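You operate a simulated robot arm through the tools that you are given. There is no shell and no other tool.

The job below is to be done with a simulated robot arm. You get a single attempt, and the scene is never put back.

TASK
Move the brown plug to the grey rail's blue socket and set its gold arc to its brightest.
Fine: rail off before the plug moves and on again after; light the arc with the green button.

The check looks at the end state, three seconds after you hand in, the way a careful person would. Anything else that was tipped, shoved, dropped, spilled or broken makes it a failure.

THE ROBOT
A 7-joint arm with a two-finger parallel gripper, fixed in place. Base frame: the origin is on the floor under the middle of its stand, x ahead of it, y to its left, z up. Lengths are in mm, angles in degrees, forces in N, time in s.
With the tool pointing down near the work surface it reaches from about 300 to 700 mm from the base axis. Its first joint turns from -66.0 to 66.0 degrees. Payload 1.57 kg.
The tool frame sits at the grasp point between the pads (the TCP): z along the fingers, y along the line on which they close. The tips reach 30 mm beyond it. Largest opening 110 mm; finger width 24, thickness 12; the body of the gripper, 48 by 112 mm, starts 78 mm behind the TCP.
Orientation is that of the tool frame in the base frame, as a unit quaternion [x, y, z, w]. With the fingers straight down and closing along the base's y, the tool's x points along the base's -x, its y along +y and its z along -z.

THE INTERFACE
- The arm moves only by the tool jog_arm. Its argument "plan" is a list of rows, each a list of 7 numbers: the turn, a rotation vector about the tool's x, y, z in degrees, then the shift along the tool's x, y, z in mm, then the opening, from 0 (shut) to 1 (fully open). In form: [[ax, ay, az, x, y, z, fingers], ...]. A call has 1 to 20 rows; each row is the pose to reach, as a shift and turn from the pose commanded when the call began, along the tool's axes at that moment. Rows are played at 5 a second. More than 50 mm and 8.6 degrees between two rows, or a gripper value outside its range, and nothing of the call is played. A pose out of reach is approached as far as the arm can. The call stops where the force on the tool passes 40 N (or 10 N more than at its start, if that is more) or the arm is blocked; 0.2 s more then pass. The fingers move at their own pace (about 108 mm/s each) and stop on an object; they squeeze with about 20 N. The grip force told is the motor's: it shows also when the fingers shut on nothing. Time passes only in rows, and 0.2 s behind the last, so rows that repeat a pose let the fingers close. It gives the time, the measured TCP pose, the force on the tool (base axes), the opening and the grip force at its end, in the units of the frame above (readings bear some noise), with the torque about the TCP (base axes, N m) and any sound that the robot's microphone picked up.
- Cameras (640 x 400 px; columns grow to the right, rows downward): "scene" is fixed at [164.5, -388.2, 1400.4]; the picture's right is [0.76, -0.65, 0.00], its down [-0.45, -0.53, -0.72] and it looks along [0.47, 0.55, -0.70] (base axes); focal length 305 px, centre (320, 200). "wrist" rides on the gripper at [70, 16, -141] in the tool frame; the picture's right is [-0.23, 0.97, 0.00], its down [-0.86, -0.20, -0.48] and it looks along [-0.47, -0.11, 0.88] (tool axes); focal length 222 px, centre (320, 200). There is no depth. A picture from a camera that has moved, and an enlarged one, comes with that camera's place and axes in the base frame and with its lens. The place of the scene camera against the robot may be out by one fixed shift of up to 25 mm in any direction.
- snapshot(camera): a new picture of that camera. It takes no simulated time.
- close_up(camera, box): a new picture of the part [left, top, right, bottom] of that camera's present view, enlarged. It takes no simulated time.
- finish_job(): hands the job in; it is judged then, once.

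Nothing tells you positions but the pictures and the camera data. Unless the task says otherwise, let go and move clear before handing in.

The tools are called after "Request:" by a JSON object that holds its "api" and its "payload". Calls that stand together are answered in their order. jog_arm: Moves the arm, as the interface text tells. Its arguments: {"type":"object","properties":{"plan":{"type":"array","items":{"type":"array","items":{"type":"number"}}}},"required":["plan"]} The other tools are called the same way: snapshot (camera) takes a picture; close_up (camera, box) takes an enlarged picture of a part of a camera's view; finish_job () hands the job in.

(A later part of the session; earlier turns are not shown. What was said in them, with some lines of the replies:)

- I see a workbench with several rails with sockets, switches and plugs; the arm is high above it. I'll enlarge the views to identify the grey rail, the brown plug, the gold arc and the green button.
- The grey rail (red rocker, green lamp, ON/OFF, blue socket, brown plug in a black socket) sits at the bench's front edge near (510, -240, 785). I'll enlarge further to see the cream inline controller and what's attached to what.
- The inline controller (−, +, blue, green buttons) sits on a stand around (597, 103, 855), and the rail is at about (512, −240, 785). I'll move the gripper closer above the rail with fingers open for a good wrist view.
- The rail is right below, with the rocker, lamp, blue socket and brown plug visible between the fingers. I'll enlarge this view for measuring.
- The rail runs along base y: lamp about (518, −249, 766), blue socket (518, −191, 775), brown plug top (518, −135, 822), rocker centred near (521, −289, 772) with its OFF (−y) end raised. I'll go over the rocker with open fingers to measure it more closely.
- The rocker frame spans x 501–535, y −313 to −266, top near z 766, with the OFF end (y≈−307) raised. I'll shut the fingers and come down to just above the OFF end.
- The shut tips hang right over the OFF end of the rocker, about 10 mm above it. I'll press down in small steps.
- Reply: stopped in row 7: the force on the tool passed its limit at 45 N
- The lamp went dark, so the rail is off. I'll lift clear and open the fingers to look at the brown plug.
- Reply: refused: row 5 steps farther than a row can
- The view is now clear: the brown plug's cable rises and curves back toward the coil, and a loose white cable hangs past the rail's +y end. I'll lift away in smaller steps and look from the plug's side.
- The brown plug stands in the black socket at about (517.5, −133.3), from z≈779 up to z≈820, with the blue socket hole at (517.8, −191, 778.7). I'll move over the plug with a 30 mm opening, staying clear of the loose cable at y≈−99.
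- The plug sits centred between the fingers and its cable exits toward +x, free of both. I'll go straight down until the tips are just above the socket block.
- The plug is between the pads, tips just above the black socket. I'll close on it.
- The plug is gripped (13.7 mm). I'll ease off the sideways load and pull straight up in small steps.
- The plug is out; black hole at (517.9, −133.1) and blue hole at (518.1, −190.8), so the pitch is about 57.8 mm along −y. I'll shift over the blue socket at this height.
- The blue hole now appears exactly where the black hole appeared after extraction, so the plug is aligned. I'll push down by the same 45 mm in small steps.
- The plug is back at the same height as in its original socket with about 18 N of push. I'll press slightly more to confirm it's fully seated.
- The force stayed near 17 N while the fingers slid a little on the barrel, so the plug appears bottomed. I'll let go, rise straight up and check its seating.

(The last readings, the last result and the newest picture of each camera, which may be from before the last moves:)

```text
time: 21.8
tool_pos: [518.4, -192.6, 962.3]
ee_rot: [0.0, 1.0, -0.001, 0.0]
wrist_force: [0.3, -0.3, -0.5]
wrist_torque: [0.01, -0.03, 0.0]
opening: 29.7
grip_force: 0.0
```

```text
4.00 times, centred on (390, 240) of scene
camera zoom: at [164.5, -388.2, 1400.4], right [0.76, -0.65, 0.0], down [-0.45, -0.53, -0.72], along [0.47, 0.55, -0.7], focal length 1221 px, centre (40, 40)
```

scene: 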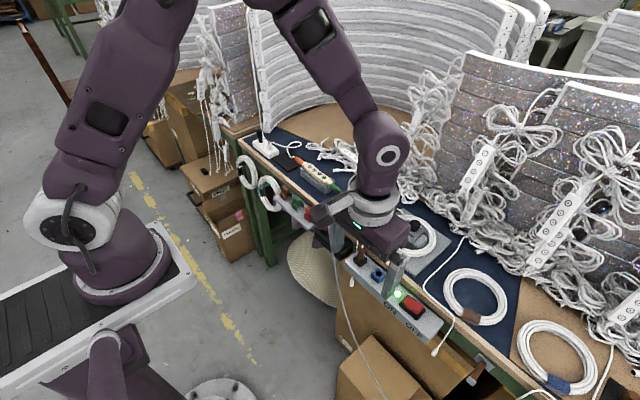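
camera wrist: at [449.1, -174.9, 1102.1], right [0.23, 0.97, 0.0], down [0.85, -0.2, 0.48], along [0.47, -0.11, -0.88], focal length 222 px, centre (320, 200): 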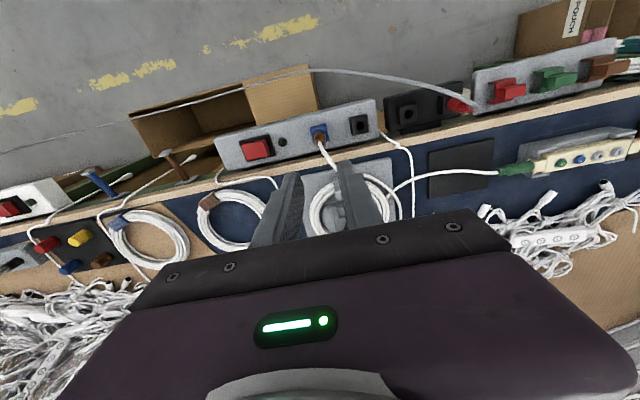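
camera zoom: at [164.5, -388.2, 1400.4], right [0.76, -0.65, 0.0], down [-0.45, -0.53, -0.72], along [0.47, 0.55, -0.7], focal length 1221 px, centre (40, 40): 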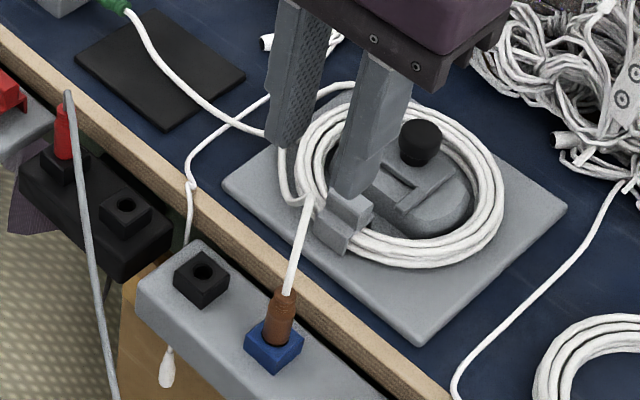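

The brown plug stands upright in the blue socket at the same height as before. Next I'll shut the fingers and go over the rocker's raised ON end at y≈−273.

Request:
{"api": "jog_arm", "payload": {"plan": [[0, 0, 0, 0, -27, 0, 0], [0, 0, 0, 0, -54, 0, 0], [0, 0, 0, 0, -80.5, 0, 0], [0, 0, 0, 0, -80.5, 45, 0], [0, 0, 0, 0, -80.5, 90, 0], [0, 0, 0, 0, -80.5, 130, 0], [0, 0, 0, 0, -80.5, 144, 0], [0, 0, 0, 0, -80.5, 144, 0]]}}

Request:
{"api": "close_up", "payload": {"camera": "wrist", "box": [240, 120, 400, 220]}}

Request:
{"api": "close_up", "payload": {"camera": "scene", "box": [350, 230, 460, 340]}}

```text
time: 23.6
tool_pos: [518.7, -271.9, 817.0]
ee_rot: [0.0, 1.0, -0.001, 0.0]
wrist_force: [0.0, 0.0, 0.8]
wrist_torque: [0.0, 0.02, -0.02]
opening: 0.0
grip_force: 19.7
```

```text
4.00 times, centred on (320, 170) of wrist
camera zoom: at [449.5, -255.4, 956.8], right [0.23, 0.97, 0.0], down [0.85, -0.2, 0.48], along [0.47, -0.11, -0.88], focal length 888 px, centre (320, 320)
```

zoom: 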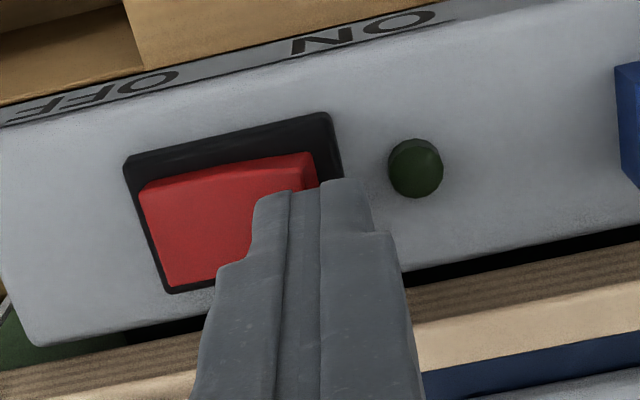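

```text
3.64 times, centred on (405, 285) of scene
camera zoom: at [164.5, -388.2, 1400.4], right [0.76, -0.65, 0.0], down [-0.45, -0.53, -0.72], along [0.47, 0.55, -0.7], focal length 1110 px, centre (11, -109)
```

zoom: 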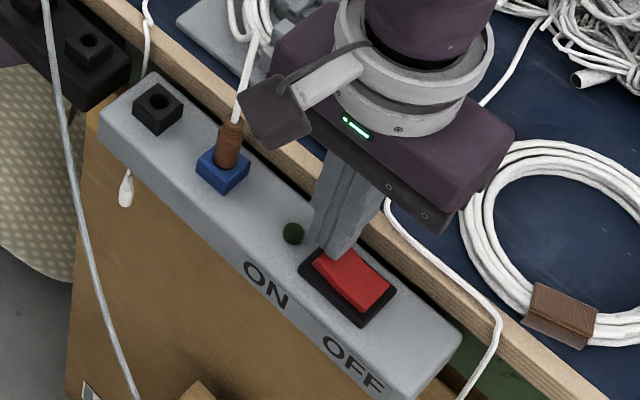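

The tips are over the raised ON end, clear of the lamp. I'll press down in small steps.

Request:
{"api": "jog_arm", "payload": {"plan": [[0, 0, 0, 0, 0, 4, 0], [0, 0, 0, 0, 0, 7, 0], [0, 0, 0, 0, 0, 9, 0], [0, 0, 0, 0, 0, 11, 0], [0, 0, 0, 0, 0, 12.5, 0], [0, 0, 0, 0, 0, 14, 0], [0, 0, 0, 0, 0, 15.5, 0]]}}

Request:
{"api": "close_up", "payload": {"camera": "wrist", "box": [240, 120, 400, 220]}}

Request:
{"api": "close_up", "payload": {"camera": "scene", "box": [350, 230, 460, 340]}}

```text
time: 25.1
tool_pos: [517.7, -273.7, 805.1]
ee_rot: [0.0, 1.0, -0.002, 0.002]
wrist_force: [-5.8, 4.7, 12.6]
wrist_torque: [0.05, 0.28, -0.04]
opening: 0.3
grip_force: 19.8
heard: click
stopped in row 7: the force on the tool passed its limit at 46 N (the readings are from after the stop); the commanded pose is now the measured one
```

```text
4.00 times, centred on (320, 170) of wrist
camera zoom: at [449.1, -256.4, 946.0], right [0.23, 0.97, 0.0], down [0.85, -0.2, 0.48], along [0.47, -0.11, -0.88], focal length 888 px, centre (320, 320)
```

zoom: 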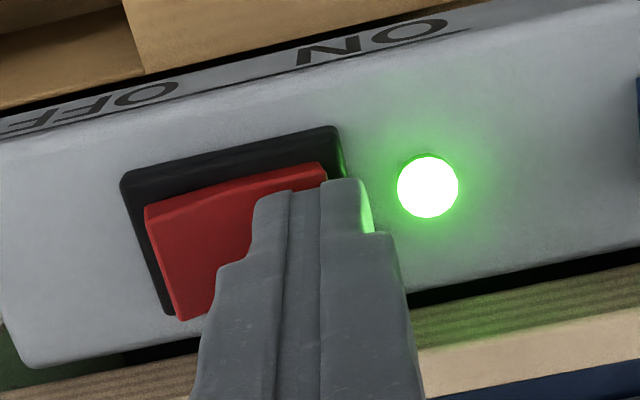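

```text
3.64 times, centred on (405, 285) of scene
camera zoom: at [164.2, -388.0, 1400.5], right [0.76, -0.65, 0.0], down [-0.45, -0.53, -0.72], along [0.47, 0.55, -0.7], focal length 1110 px, centre (11, -109)
```

zoom: 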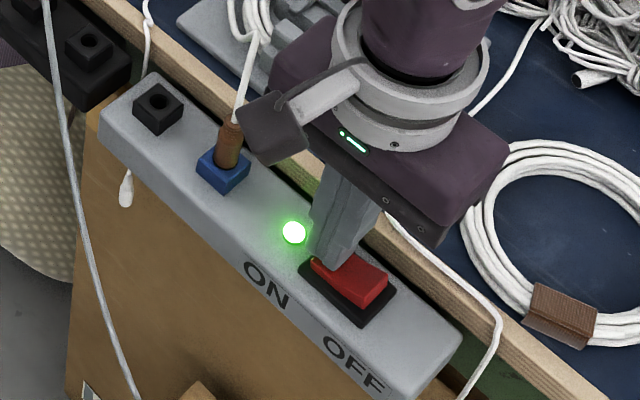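

The lamp is lit and a click was heard: the rail is on again. Now I'll lift off and travel to the cream controller to measure its buttons.

Request:
{"api": "jog_arm", "payload": {"plan": [[0, 0, 0, 0, 0, -30, 0], [0, 0, 0, 0, 0, -75, 0], [0, 0, 0, 0, 0, -120, 0], [0, 0, 0, 0, 0, -160, 0], [0, 0, 0, 0, 42, -160, 0], [0, 0, 0, 0, 84, -160, 0], [0, 0, 0, 0, 126, -160, 0], [0, 0, 0, 0, 168, -160, 0], [0, 0, 0, 0, 210, -160, 0], [0, 0, 0, 0, 252, -160, 0], [0, 0, 0, 0, 294, -160, 0], [0, 0, 0, 0, 336, -160, 0], [0, 0, 0, 0, 374, -160, 0], [0, 0, 0, 0, 374, -160, 0]]}}

Request:
{"api": "snapshot", "payload": {"camera": "wrist"}}

Request:
{"api": "snapshot", "payload": {"camera": "scene"}}

Request:
{"api": "close_up", "payload": {"camera": "wrist", "box": [240, 130, 400, 230]}}

```text
time: 28.1
tool_pos: [516.6, 101.2, 962.9]
ee_rot: [0.0, 1.0, -0.002, 0.001]
wrist_force: [-0.2, -0.1, 0.0]
wrist_torque: [0.02, -0.01, -0.01]
opening: 0.0
grip_force: 19.9
```

```text
taken
camera wrist: at [448.5, 119.0, 1103.5], right [0.23, 0.97, 0.0], down [0.85, -0.2, 0.48], along [0.47, -0.11, -0.88], focal length 222 px, centre (320, 200)
```

wrist: 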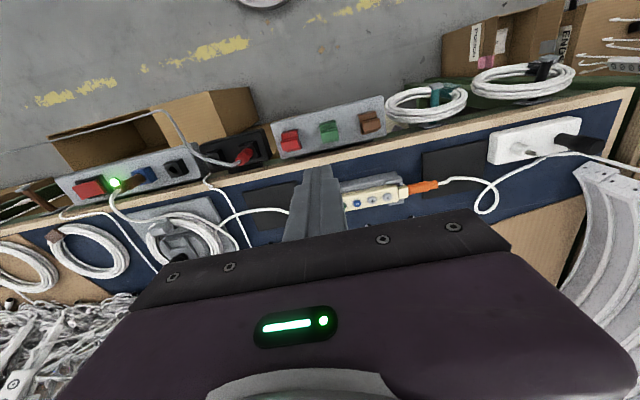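

```text
taken
```

scene: 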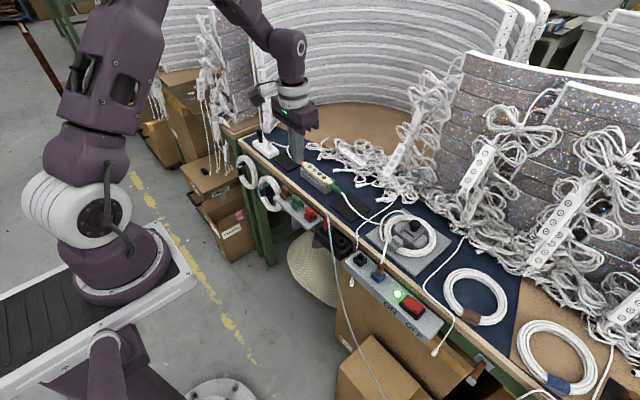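

```text
4.00 times, centred on (320, 180) of wrist
camera zoom: at [448.5, 119.0, 1103.5], right [0.23, 0.97, 0.0], down [0.85, -0.2, 0.48], along [0.47, -0.11, -0.88], focal length 888 px, centre (320, 280)
```

zoom: 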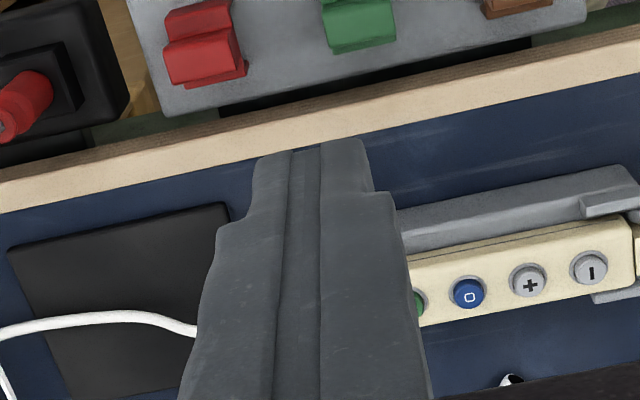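

The controller's buttons lie along y at x≈616, z≈820: green ≈ y 114, blue ≈ 136, + ≈ 158, − ≈ 180. I'll open the fingers and hover above the green one to refine that.

Request:
{"api": "jog_arm", "payload": {"plan": [[0, 0, 0, -26, 4, 0, 0.3], [0, 0, 0, -52, 8, 20, 0.7], [0, 0, 0, -79, 13, 40, 1], [0, 0, 0, -79, 13, 60, 1], [0, 0, 0, -79, 13, 60, 1]]}}

Request:
{"api": "snapshot", "payload": {"camera": "wrist"}}

Request:
{"api": "close_up", "payload": {"camera": "wrist", "box": [240, 120, 400, 220]}}

Request:
{"api": "close_up", "payload": {"camera": "scene", "box": [270, 130, 380, 220]}}

```text
time: 29.3
tool_pos: [597.4, 113.9, 901.5]
ee_rot: [0.0, 1.0, -0.002, 0.001]
wrist_force: [-0.7, 0.3, -0.3]
wrist_torque: [0.01, 0.02, -0.02]
opening: 110.1
grip_force: 0.0
```

```text
taken
camera wrist: at [528.7, 131.4, 1042.9], right [0.23, 0.97, 0.0], down [0.85, -0.2, 0.48], along [0.47, -0.11, -0.88], focal length 222 px, centre (320, 200)
```

wrist: 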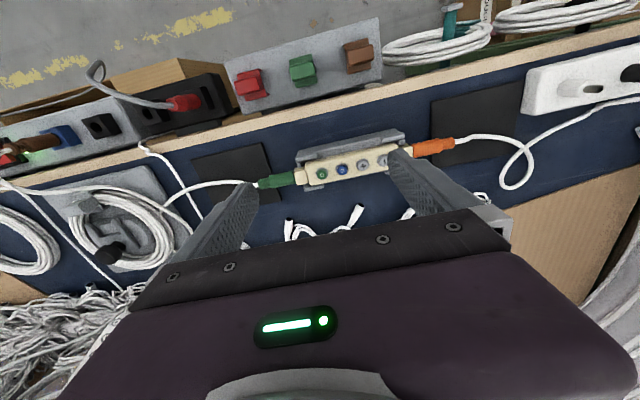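

```text
4.00 times, centred on (320, 170) of wrist
camera zoom: at [528.7, 131.4, 1042.9], right [0.23, 0.97, 0.0], down [0.85, -0.2, 0.48], along [0.47, -0.11, -0.88], focal length 888 px, centre (320, 320)
```

zoom: 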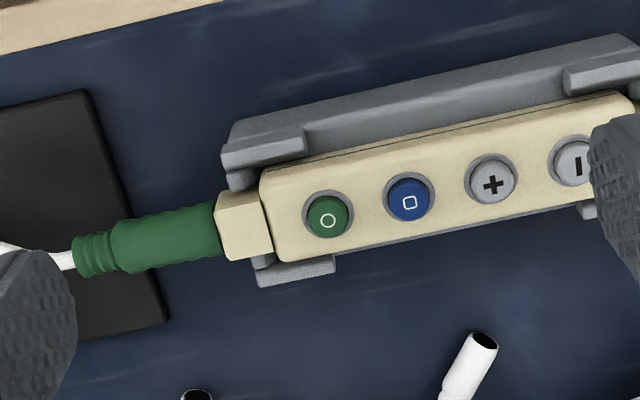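

```text
4.44 times, centred on (325, 175) of scene
camera zoom: at [164.5, -388.2, 1400.4], right [0.76, -0.65, 0.0], down [-0.45, -0.53, -0.72], along [0.47, 0.55, -0.7], focal length 1356 px, centre (298, 311)
```

zoom: 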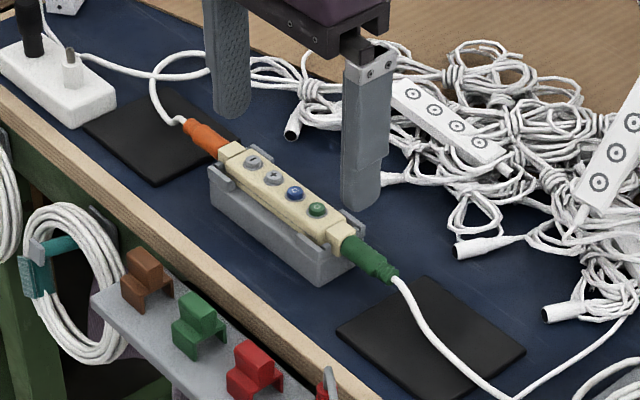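

Refined: green button at (617.2, 113.3), blue (617.2, 135.5), + (617.4, 157.8), tops near z 819; the stand's clips stay outside the tip footprint. I'll shut the fingers and come down just above the green button.

Request:
{"api": "jog_arm", "payload": {"plan": [[0, 0, 0, -7, 0, 0, 0.5], [0, 0, 0, -14, -0.5, 0, 0], [0, 0, 0, -19.6, -1.2, 0, 0], [0, 0, 0, -19.6, -1.2, 20, 0], [0, 0, 0, -19.6, -1.2, 40, 0], [0, 0, 0, -19.6, -1.2, 40, 0]]}}

Request:
{"api": "close_up", "payload": {"camera": "wrist", "box": [240, 120, 400, 220]}}

Request:
{"api": "close_up", "payload": {"camera": "scene", "box": [270, 130, 380, 220]}}

```text
time: 30.7
tool_pos: [617.8, 112.0, 863.0]
ee_rot: [0.0, 1.0, -0.002, 0.001]
wrist_force: [0.5, 0.8, 0.7]
wrist_torque: [-0.03, 0.01, -0.02]
opening: 0.1
grip_force: 20.2
```

```text
4.00 times, centred on (320, 170) of wrist
camera zoom: at [548.3, 129.8, 1003.6], right [0.23, 0.97, 0.0], down [0.85, -0.2, 0.48], along [0.47, -0.11, -0.88], focal length 888 px, centre (320, 320)
```

zoom: 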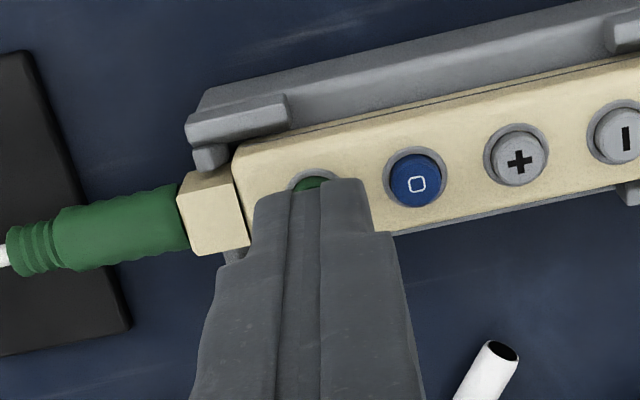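

```text
4.44 times, centred on (325, 175) of scene
camera zoom: at [164.5, -388.2, 1400.4], right [0.76, -0.65, 0.0], down [-0.45, -0.53, -0.72], along [0.47, 0.55, -0.7], focal length 1356 px, centre (298, 311)
```

zoom: 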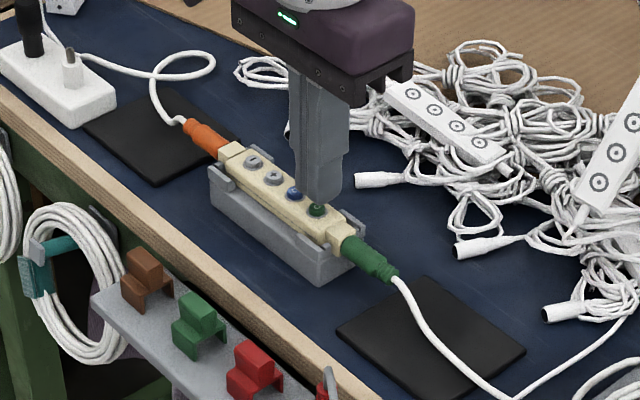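

The tips are directly above the green button, about 13 mm up. I'll press it gently in small steps and come back up in the same call.

Request:
{"api": "jog_arm", "payload": {"plan": [[0, 0, 0, 0, 0, 6, 0], [0, 0, 0, 0, 0, 10, 0], [0, 0, 0, 0, 0, 12, 0], [0, 0, 0, 0, 0, 13.5, 0], [0, 0, 0, 0, 0, 15, 0], [0, 0, 0, 0, 0, 6, 0], [0, 0, 0, 0, 0, 0, 0]]}}

Request:
{"api": "snapshot", "payload": {"camera": "scene"}}

Request:
{"api": "snapshot", "payload": {"camera": "wrist"}}

```text
time: 32.3
tool_pos: [616.9, 111.7, 863.2]
ee_rot: [0.0, 1.0, -0.002, 0.002]
wrist_force: [-0.2, -0.1, -0.2]
wrist_torque: [0.01, 0.01, 0.0]
opening: 0.0
grip_force: 19.9
heard: click
```

```text
taken
```

scene: 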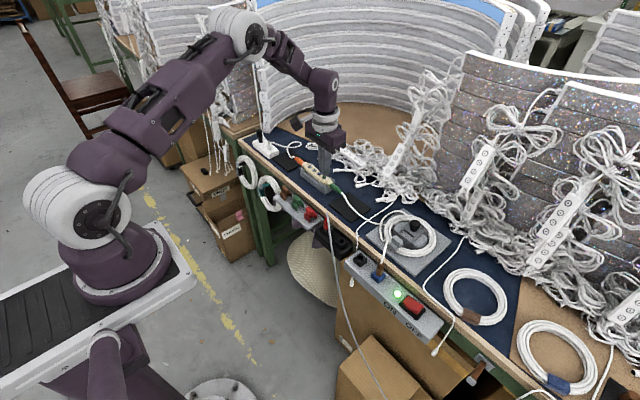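

```text
taken
camera wrist: at [548.0, 129.4, 1003.7], right [0.23, 0.97, 0.0], down [0.85, -0.2, 0.48], along [0.47, -0.11, -0.88], focal length 222 px, centre (320, 200)
```

wrist: 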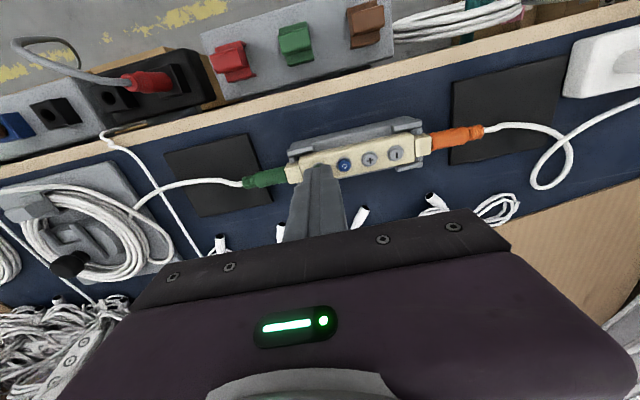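

A click was heard and something blue-lit appears at the top of the curved arc in the background. I'll look closer.

Request:
{"api": "close_up", "payload": {"camera": "scene", "box": [240, 0, 540, 160]}}

Request:
{"api": "close_up", "payload": {"camera": "scene", "box": [380, 0, 540, 60]}}

Request:
{"api": "close_up", "payload": {"camera": "scene", "box": [270, 130, 380, 220]}}

```text
2.13 times, centred on (390, 80) of scene
camera zoom: at [164.5, -388.2, 1400.4], right [0.76, -0.65, 0.0], down [-0.45, -0.53, -0.72], along [0.47, 0.55, -0.7], focal length 651 px, centre (171, 456)
```

zoom: 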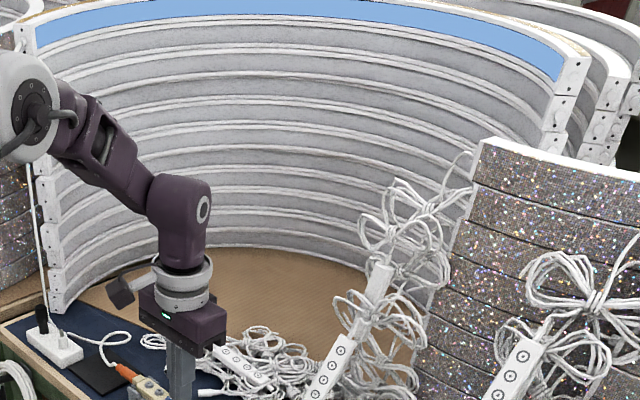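

```text
4.00 times, centred on (460, 30) of scene
camera zoom: at [164.5, -388.2, 1400.4], right [0.76, -0.65, 0.0], down [-0.45, -0.53, -0.72], along [0.47, 0.55, -0.7], focal length 1221 px, centre (-240, 880)
```

zoom: 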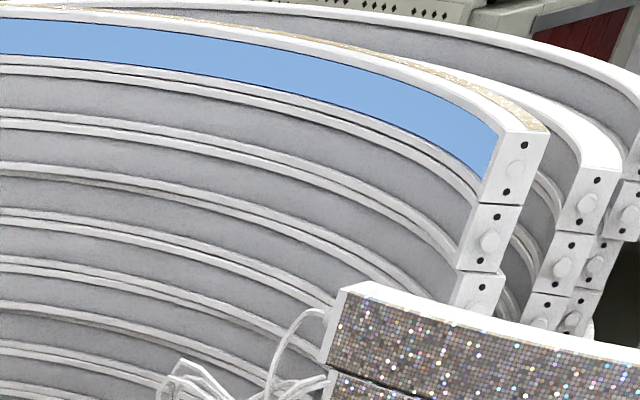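

```text
4.44 times, centred on (325, 175) of scene
camera zoom: at [164.5, -388.2, 1400.4], right [0.76, -0.65, 0.0], down [-0.45, -0.53, -0.72], along [0.47, 0.55, -0.7], focal length 1356 px, centre (298, 311)
```

zoom: 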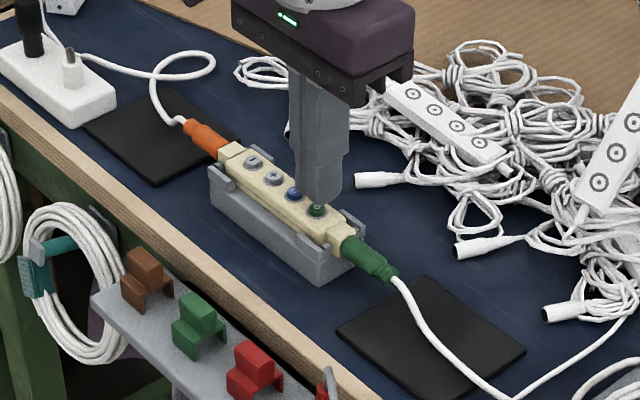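

The top curved arc — its outer face is gold-tiled — is now lit, so the green button worked. Next I'll move over the + button (y≈157.8) at the same height and check alignment.

Request:
{"api": "jog_arm", "payload": {"plan": [[0, 0, 0, 0, 15, -5, 0], [0, 0, 0, 0, 30, -5, 0], [0, 0, 0, 0, 45.5, -5, 0], [0, 0, 0, 0, 45.5, 0, 0], [0, 0, 0, 0, 45.5, 0, 0]]}}

Request:
{"api": "close_up", "payload": {"camera": "wrist", "box": [240, 120, 400, 220]}}

Request:
{"api": "close_up", "payload": {"camera": "scene", "box": [270, 130, 380, 220]}}

Request:
{"api": "close_up", "payload": {"camera": "scene", "box": [240, 0, 540, 160]}}

```text
time: 33.5
tool_pos: [618.3, 157.8, 862.3]
ee_rot: [0.0, 1.0, -0.002, 0.001]
wrist_force: [0.7, 0.4, -0.6]
wrist_torque: [-0.03, 0.02, 0.02]
opening: 0.0
grip_force: 19.8
```

```text
4.00 times, centred on (320, 170) of wrist
camera zoom: at [548.6, 174.9, 1003.8], right [0.23, 0.97, 0.0], down [0.85, -0.2, 0.48], along [0.47, -0.11, -0.88], focal length 888 px, centre (320, 320)
```

zoom: 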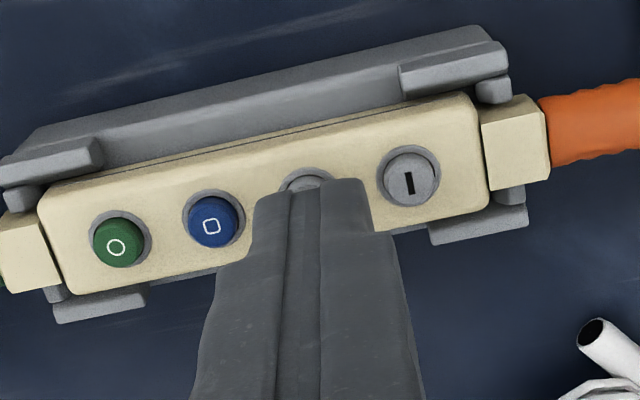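

```text
4.44 times, centred on (325, 175) of scene
camera zoom: at [164.5, -388.2, 1400.4], right [0.76, -0.65, 0.0], down [-0.45, -0.53, -0.72], along [0.47, 0.55, -0.7], focal length 1356 px, centre (298, 311)
```

zoom: 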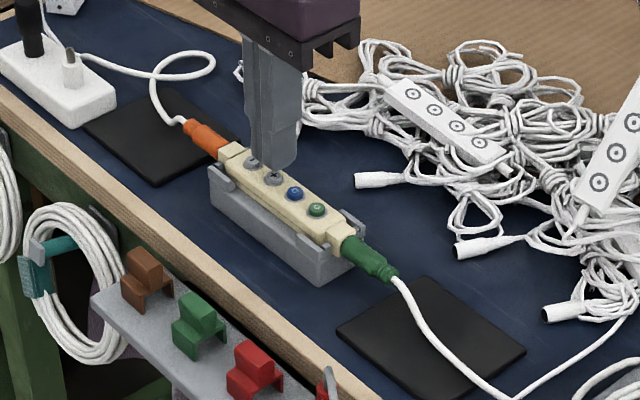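

```text
2.13 times, centred on (390, 80) of scene
camera zoom: at [164.5, -388.2, 1400.4], right [0.76, -0.65, 0.0], down [-0.45, -0.53, -0.72], along [0.47, 0.55, -0.7], focal length 651 px, centre (171, 456)
```

zoom: 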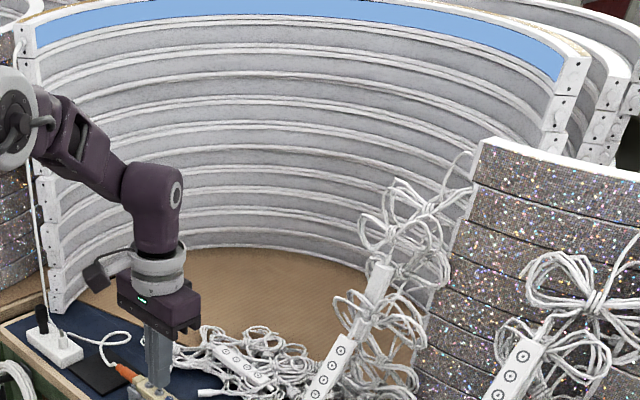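

The tips are over the + button with both neighbours clear. I'll press it once and compare the arc.

Request:
{"api": "jog_arm", "payload": {"plan": [[0, 0, 0, 0, 0, 6, 0], [0, 0, 0, 0, 0, 10, 0], [0, 0, 0, 0, 0, 12, 0], [0, 0, 0, 0, 0, 13.5, 0], [0, 0, 0, 0, 0, 15, 0], [0, 0, 0, 0, 0, 6, 0], [0, 0, 0, 0, 0, 0, 0]]}}

Request:
{"api": "close_up", "payload": {"camera": "scene", "box": [240, 0, 540, 160]}}

Request:
{"api": "close_up", "payload": {"camera": "scene", "box": [270, 130, 380, 220]}}

```text
time: 35.1
tool_pos: [616.7, 157.6, 862.8]
ee_rot: [0.0, 1.0, -0.001, 0.001]
wrist_force: [-0.1, -0.1, -0.2]
wrist_torque: [0.0, 0.02, -0.05]
opening: 0.1
grip_force: 19.6
heard: click
```

```text
2.13 times, centred on (390, 80) of scene
camera zoom: at [164.5, -388.2, 1400.4], right [0.76, -0.65, 0.0], down [-0.45, -0.53, -0.72], along [0.47, 0.55, -0.7], focal length 651 px, centre (171, 456)
```

zoom: 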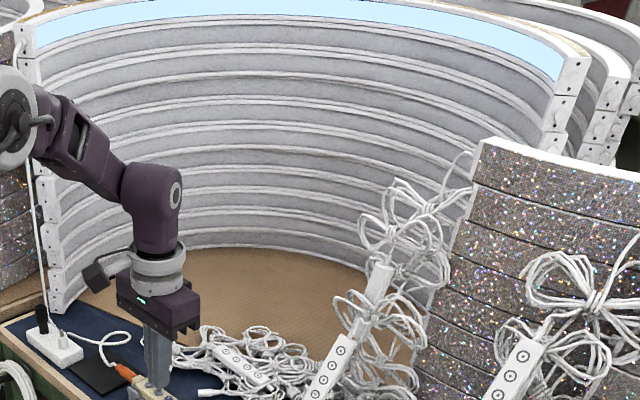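

```text
4.44 times, centred on (325, 175) of scene
camera zoom: at [164.5, -388.2, 1400.4], right [0.76, -0.65, 0.0], down [-0.45, -0.53, -0.72], along [0.47, 0.55, -0.7], focal length 1356 px, centre (298, 311)
```

zoom: 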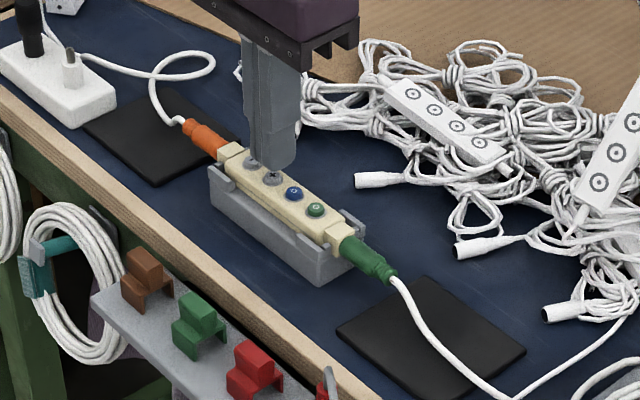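

The arc got visibly brighter with one press of +. I'll press again and see whether it still rises.

Request:
{"api": "jog_arm", "payload": {"plan": [[0, 0, 0, 0, 0, 6, 0], [0, 0, 0, 0, 0, 10, 0], [0, 0, 0, 0, 0, 12, 0], [0, 0, 0, 0, 0, 13.5, 0], [0, 0, 0, 0, 0, 15, 0], [0, 0, 0, 0, 0, 6, 0], [0, 0, 0, 0, 0, 0, 0]]}}

Request:
{"api": "close_up", "payload": {"camera": "scene", "box": [240, 0, 540, 160]}}

Request:
{"api": "close_up", "payload": {"camera": "scene", "box": [380, 0, 540, 60]}}

```text
time: 36.7
tool_pos: [616.9, 157.7, 863.5]
ee_rot: [-0.001, 1.0, -0.002, 0.001]
wrist_force: [0.8, 0.3, 0.5]
wrist_torque: [0.01, 0.0, 0.0]
opening: 0.1
grip_force: 20.0
heard: click
```

```text
2.13 times, centred on (390, 80) of scene
camera zoom: at [164.5, -388.2, 1400.4], right [0.76, -0.65, 0.0], down [-0.45, -0.53, -0.72], along [0.47, 0.55, -0.7], focal length 651 px, centre (171, 456)
```

zoom: 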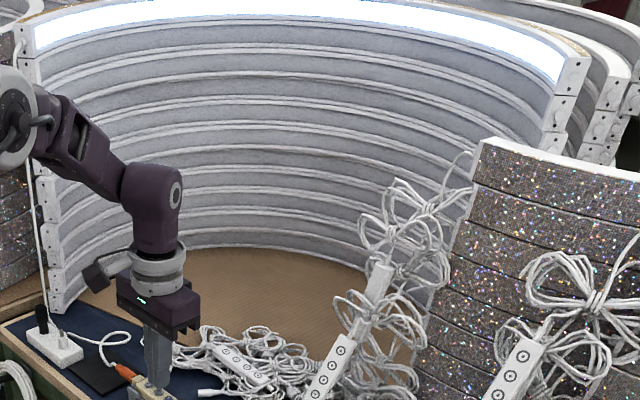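

```text
4.00 times, centred on (460, 30) of scene
camera zoom: at [164.5, -388.2, 1400.4], right [0.76, -0.65, 0.0], down [-0.45, -0.53, -0.72], along [0.47, 0.55, -0.7], focal length 1221 px, centre (-240, 880)
```

zoom: 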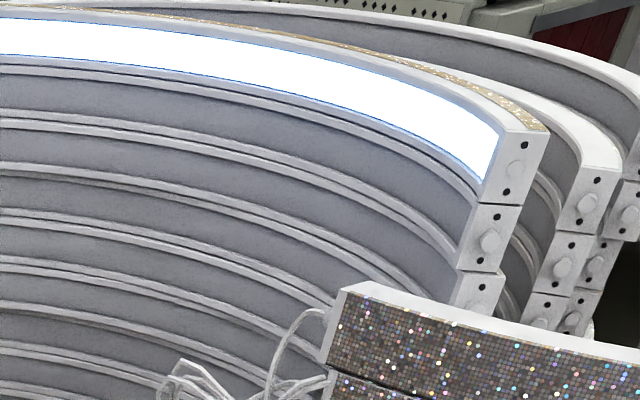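

It's brighter again, now glowing white. I'll press + once more to learn whether this is the top level or the image is just saturated.

Request:
{"api": "jog_arm", "payload": {"plan": [[0, 0, 0, 0, 0, 6, 0], [0, 0, 0, 0, 0, 10, 0], [0, 0, 0, 0, 0, 12, 0], [0, 0, 0, 0, 0, 13.5, 0], [0, 0, 0, 0, 0, 15, 0], [0, 0, 0, 0, 0, 6, 0], [0, 0, 0, 0, 0, 0, 0]]}}

Request:
{"api": "close_up", "payload": {"camera": "scene", "box": [240, 0, 540, 160]}}

Request:
{"api": "close_up", "payload": {"camera": "scene", "box": [380, 0, 540, 60]}}

```text
time: 38.3
tool_pos: [617.4, 157.1, 863.3]
ee_rot: [0.001, 1.0, -0.002, 0.001]
wrist_force: [0.5, -0.2, 1.0]
wrist_torque: [0.0, 0.0, -0.04]
opening: 0.0
grip_force: 20.2
heard: click
```

```text
2.13 times, centred on (390, 80) of scene
camera zoom: at [164.5, -388.2, 1400.4], right [0.76, -0.65, 0.0], down [-0.45, -0.53, -0.72], along [0.47, 0.55, -0.7], focal length 651 px, centre (171, 456)
```

zoom: 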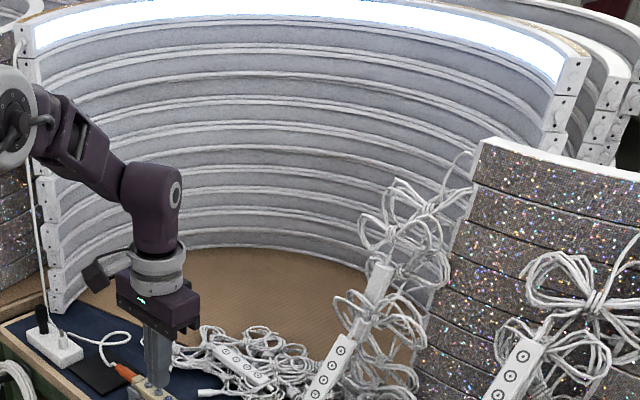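

```text
4.00 times, centred on (460, 30) of scene
camera zoom: at [164.5, -388.2, 1400.4], right [0.76, -0.65, 0.0], down [-0.45, -0.53, -0.72], along [0.47, 0.55, -0.7], focal length 1221 px, centre (-240, 880)
```

zoom: 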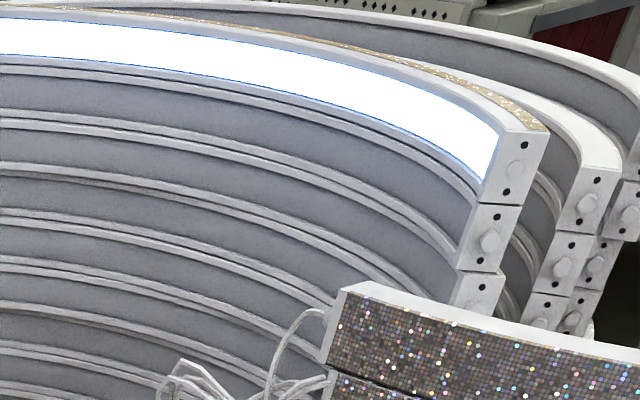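

No visible change, so it seems to be at the top. I'll give two further presses to rule out camera saturation hiding a step.

Request:
{"api": "jog_arm", "payload": {"plan": [[0, 0, 0, 0, 0, 6, 0], [0, 0, 0, 0, 0, 10, 0], [0, 0, 0, 0, 0, 12, 0], [0, 0, 0, 0, 0, 13.5, 0], [0, 0, 0, 0, 0, 15, 0], [0, 0, 0, 0, 0, 6, 0], [0, 0, 0, 0, 0, 2, 0], [0, 0, 0, 0, 0, 6, 0], [0, 0, 0, 0, 0, 10, 0], [0, 0, 0, 0, 0, 12, 0], [0, 0, 0, 0, 0, 13.5, 0], [0, 0, 0, 0, 0, 15, 0], [0, 0, 0, 0, 0, 6, 0], [0, 0, 0, 0, 0, 0, 0]]}}

Request:
{"api": "close_up", "payload": {"camera": "scene", "box": [240, 0, 540, 160]}}

Request:
{"api": "close_up", "payload": {"camera": "scene", "box": [380, 0, 540, 60]}}

```text
time: 41.3
tool_pos: [617.1, 157.9, 862.2]
ee_rot: [0.0, 1.0, -0.002, 0.001]
wrist_force: [-0.3, 0.4, -1.1]
wrist_torque: [0.0, 0.01, 0.03]
opening: 0.0
grip_force: 20.2
heard: click, click
```

```text
2.13 times, centred on (390, 80) of scene
camera zoom: at [164.5, -388.2, 1400.4], right [0.76, -0.65, 0.0], down [-0.45, -0.53, -0.72], along [0.47, 0.55, -0.7], focal length 651 px, centre (171, 456)
```

zoom: 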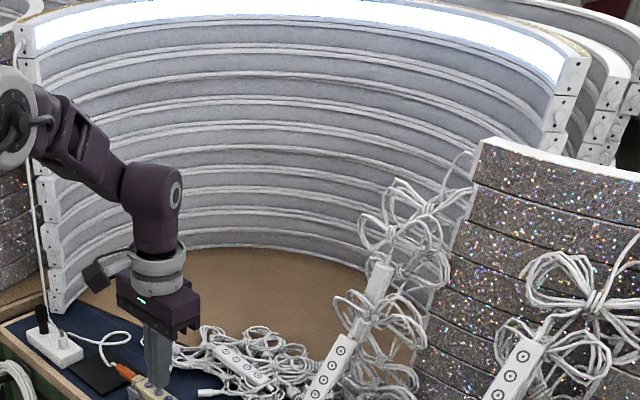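

```text
4.00 times, centred on (460, 30) of scene
camera zoom: at [164.5, -388.2, 1400.4], right [0.76, -0.65, 0.0], down [-0.45, -0.53, -0.72], along [0.47, 0.55, -0.7], focal length 1221 px, centre (-240, 880)
```

zoom: 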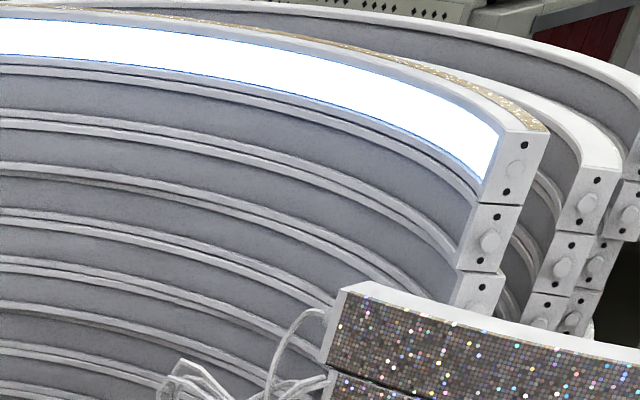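

The brightness no longer changes, so the gold-tiled arc is at its maximum. I'll rise clear, back off, and inspect everything before handing in.

Request:
{"api": "jog_arm", "payload": {"plan": [[0, 0, 0, 0, 0, -30, 0], [0, 0, 0, 0, 0, -70, 0], [0, 0, 0, 0, 0, -110, 0], [0, 0, 0, 20, -20, -145, 0], [0, 0, 0, 50, -45, -170, 0], [0, 0, 0, 85, -70, -185, 0], [0, 0, 0, 120, -95, -195, 0], [0, 0, 0, 155, -120, -200, 0], [0, 0, 0, 190, -145, -200, 0], [0, 0, 0, 190, -145, -200, 0]]}}

Request:
{"api": "snapshot", "payload": {"camera": "scene"}}

Request:
{"api": "close_up", "payload": {"camera": "scene", "box": [330, 200, 450, 340]}}

Request:
{"api": "close_up", "payload": {"camera": "scene", "box": [230, 120, 380, 230]}}

Request:
{"api": "snapshot", "payload": {"camera": "wrist"}}

```text
time: 43.5
tool_pos: [426.4, 12.7, 1064.3]
ee_rot: [-0.001, 1.0, -0.002, 0.001]
wrist_force: [-0.3, 0.0, 0.4]
wrist_torque: [0.04, -0.02, -0.02]
opening: 0.0
grip_force: 20.6
```

```text
taken
```

scene: 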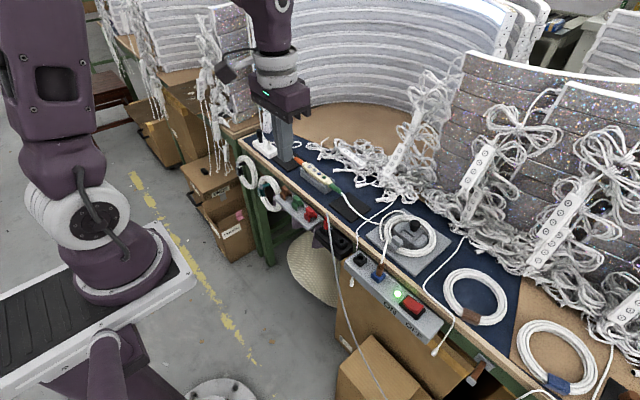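

```text
2.86 times, centred on (390, 270) of scene
camera zoom: at [164.5, -388.2, 1400.4], right [0.76, -0.65, 0.0], down [-0.45, -0.53, -0.72], along [0.47, 0.55, -0.7], focal length 872 px, centre (120, 0)
```

zoom: 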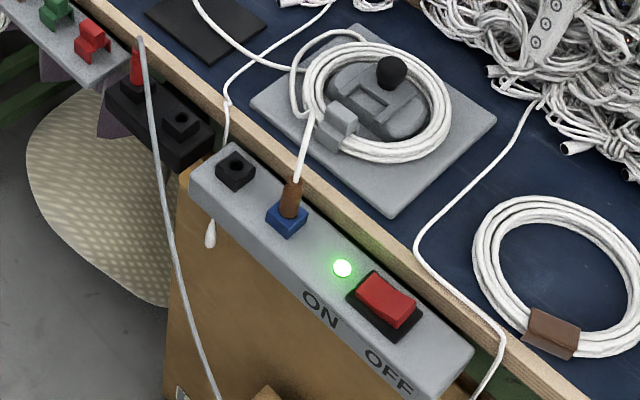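

```text
3.64 times, centred on (305, 175) of scene
camera zoom: at [164.5, -388.2, 1400.4], right [0.76, -0.65, 0.0], down [-0.45, -0.53, -0.72], along [0.47, 0.55, -0.7], focal length 1110 px, centre (374, 291)
```

zoom: 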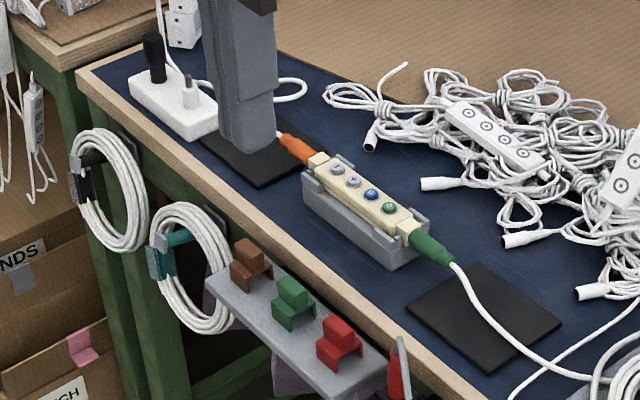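

```text
taken
camera wrist: at [356.9, 30.1, 1203.8], right [0.23, 0.97, 0.0], down [0.85, -0.2, 0.48], along [0.47, -0.11, -0.88], focal length 222 px, centre (320, 200)
```

wrist: 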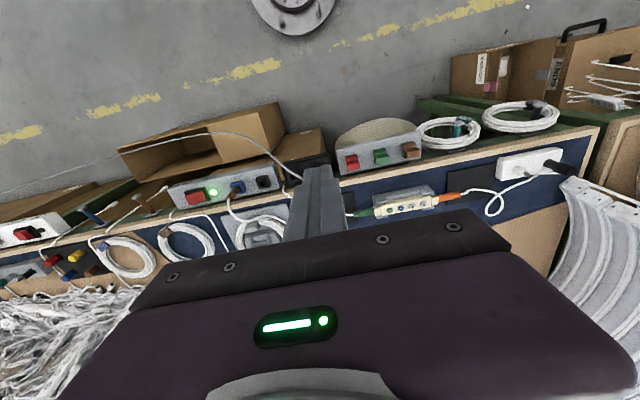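

The plug, rail, lamp and controller look right. I'll check that the arc is still glowing.

Request:
{"api": "close_up", "payload": {"camera": "scene", "box": [240, 0, 540, 160]}}

Request:
{"api": "close_up", "payload": {"camera": "scene", "box": [300, 150, 350, 190]}}

Request:
{"api": "close_up", "payload": {"camera": "scene", "box": [350, 245, 430, 325]}}

```text
2.13 times, centred on (390, 80) of scene
camera zoom: at [164.5, -388.2, 1400.4], right [0.76, -0.65, 0.0], down [-0.45, -0.53, -0.72], along [0.47, 0.55, -0.7], focal length 651 px, centre (171, 456)
```

zoom: 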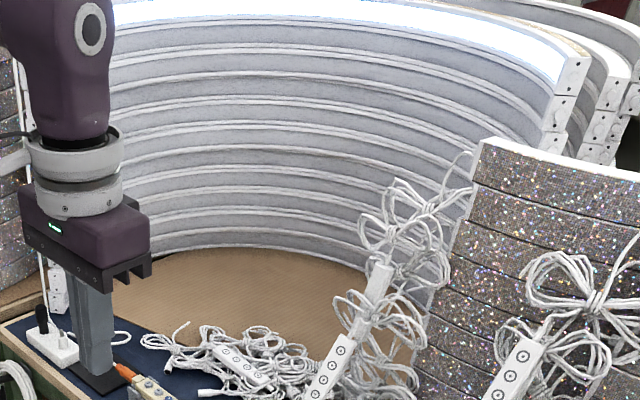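

```text
10.00 times, centred on (325, 170) of scene
camera zoom: at [164.5, -388.2, 1400.4], right [0.76, -0.65, 0.0], down [-0.45, -0.53, -0.72], along [0.47, 0.55, -0.7], focal length 3051 px, centre (270, 500)
```

zoom: 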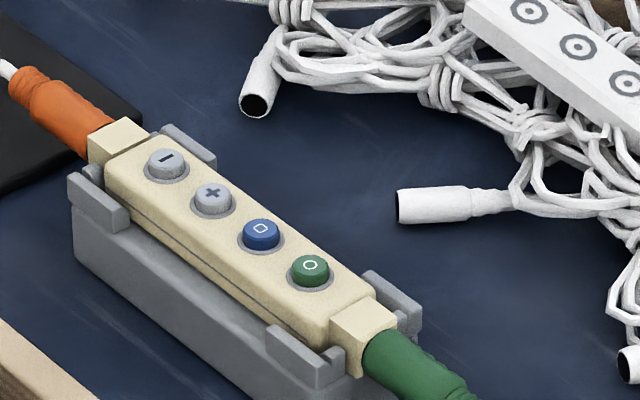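

```text
5.00 times, centred on (390, 285) of scene
camera zoom: at [164.5, -388.2, 1400.4], right [0.76, -0.65, 0.0], down [-0.45, -0.53, -0.72], along [0.47, 0.55, -0.7], focal length 1526 px, centre (-30, -225)
```

zoom: 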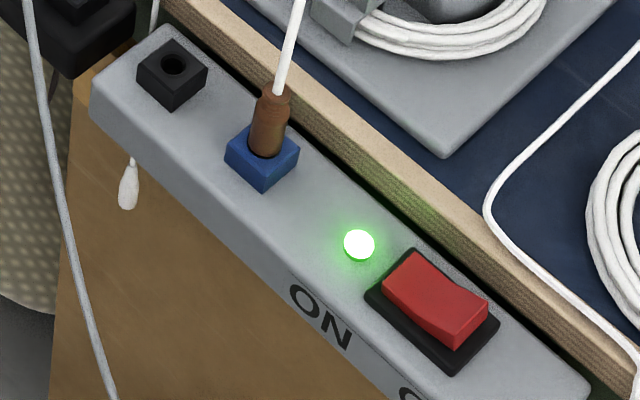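

The brown plug is seated in the blue socket and the rail is on, with its lamp lit. The gold-tiled arc is still glowing at its brightest, the gripper is empty and clear, and nothing else has moved, so I'm handing in.

Request:
{"api": "finish_job", "payload": {}}

```text
The job is handed in.
```

The brown plug is now in the grey rail's blue socket, and the gold arc is lit at its brightest.

- **Rail:** I switched it off before pulling the plug. I switched it back on once the plug was seated, and its green lamp is lit.
- **Arc:** One press of the green button lit it. The + button brightened it twice, and three more presses made no visible difference, so I took that as its top level. The light itself is bluish-white. I took "gold arc" to mean the arc with the gold-tiled outer face.
- **Rest of the scene:** In the last pictures nothing else looked moved or knocked over, and the gripper was empty and well clear.

The job is handed in; I have not seen the check's result.
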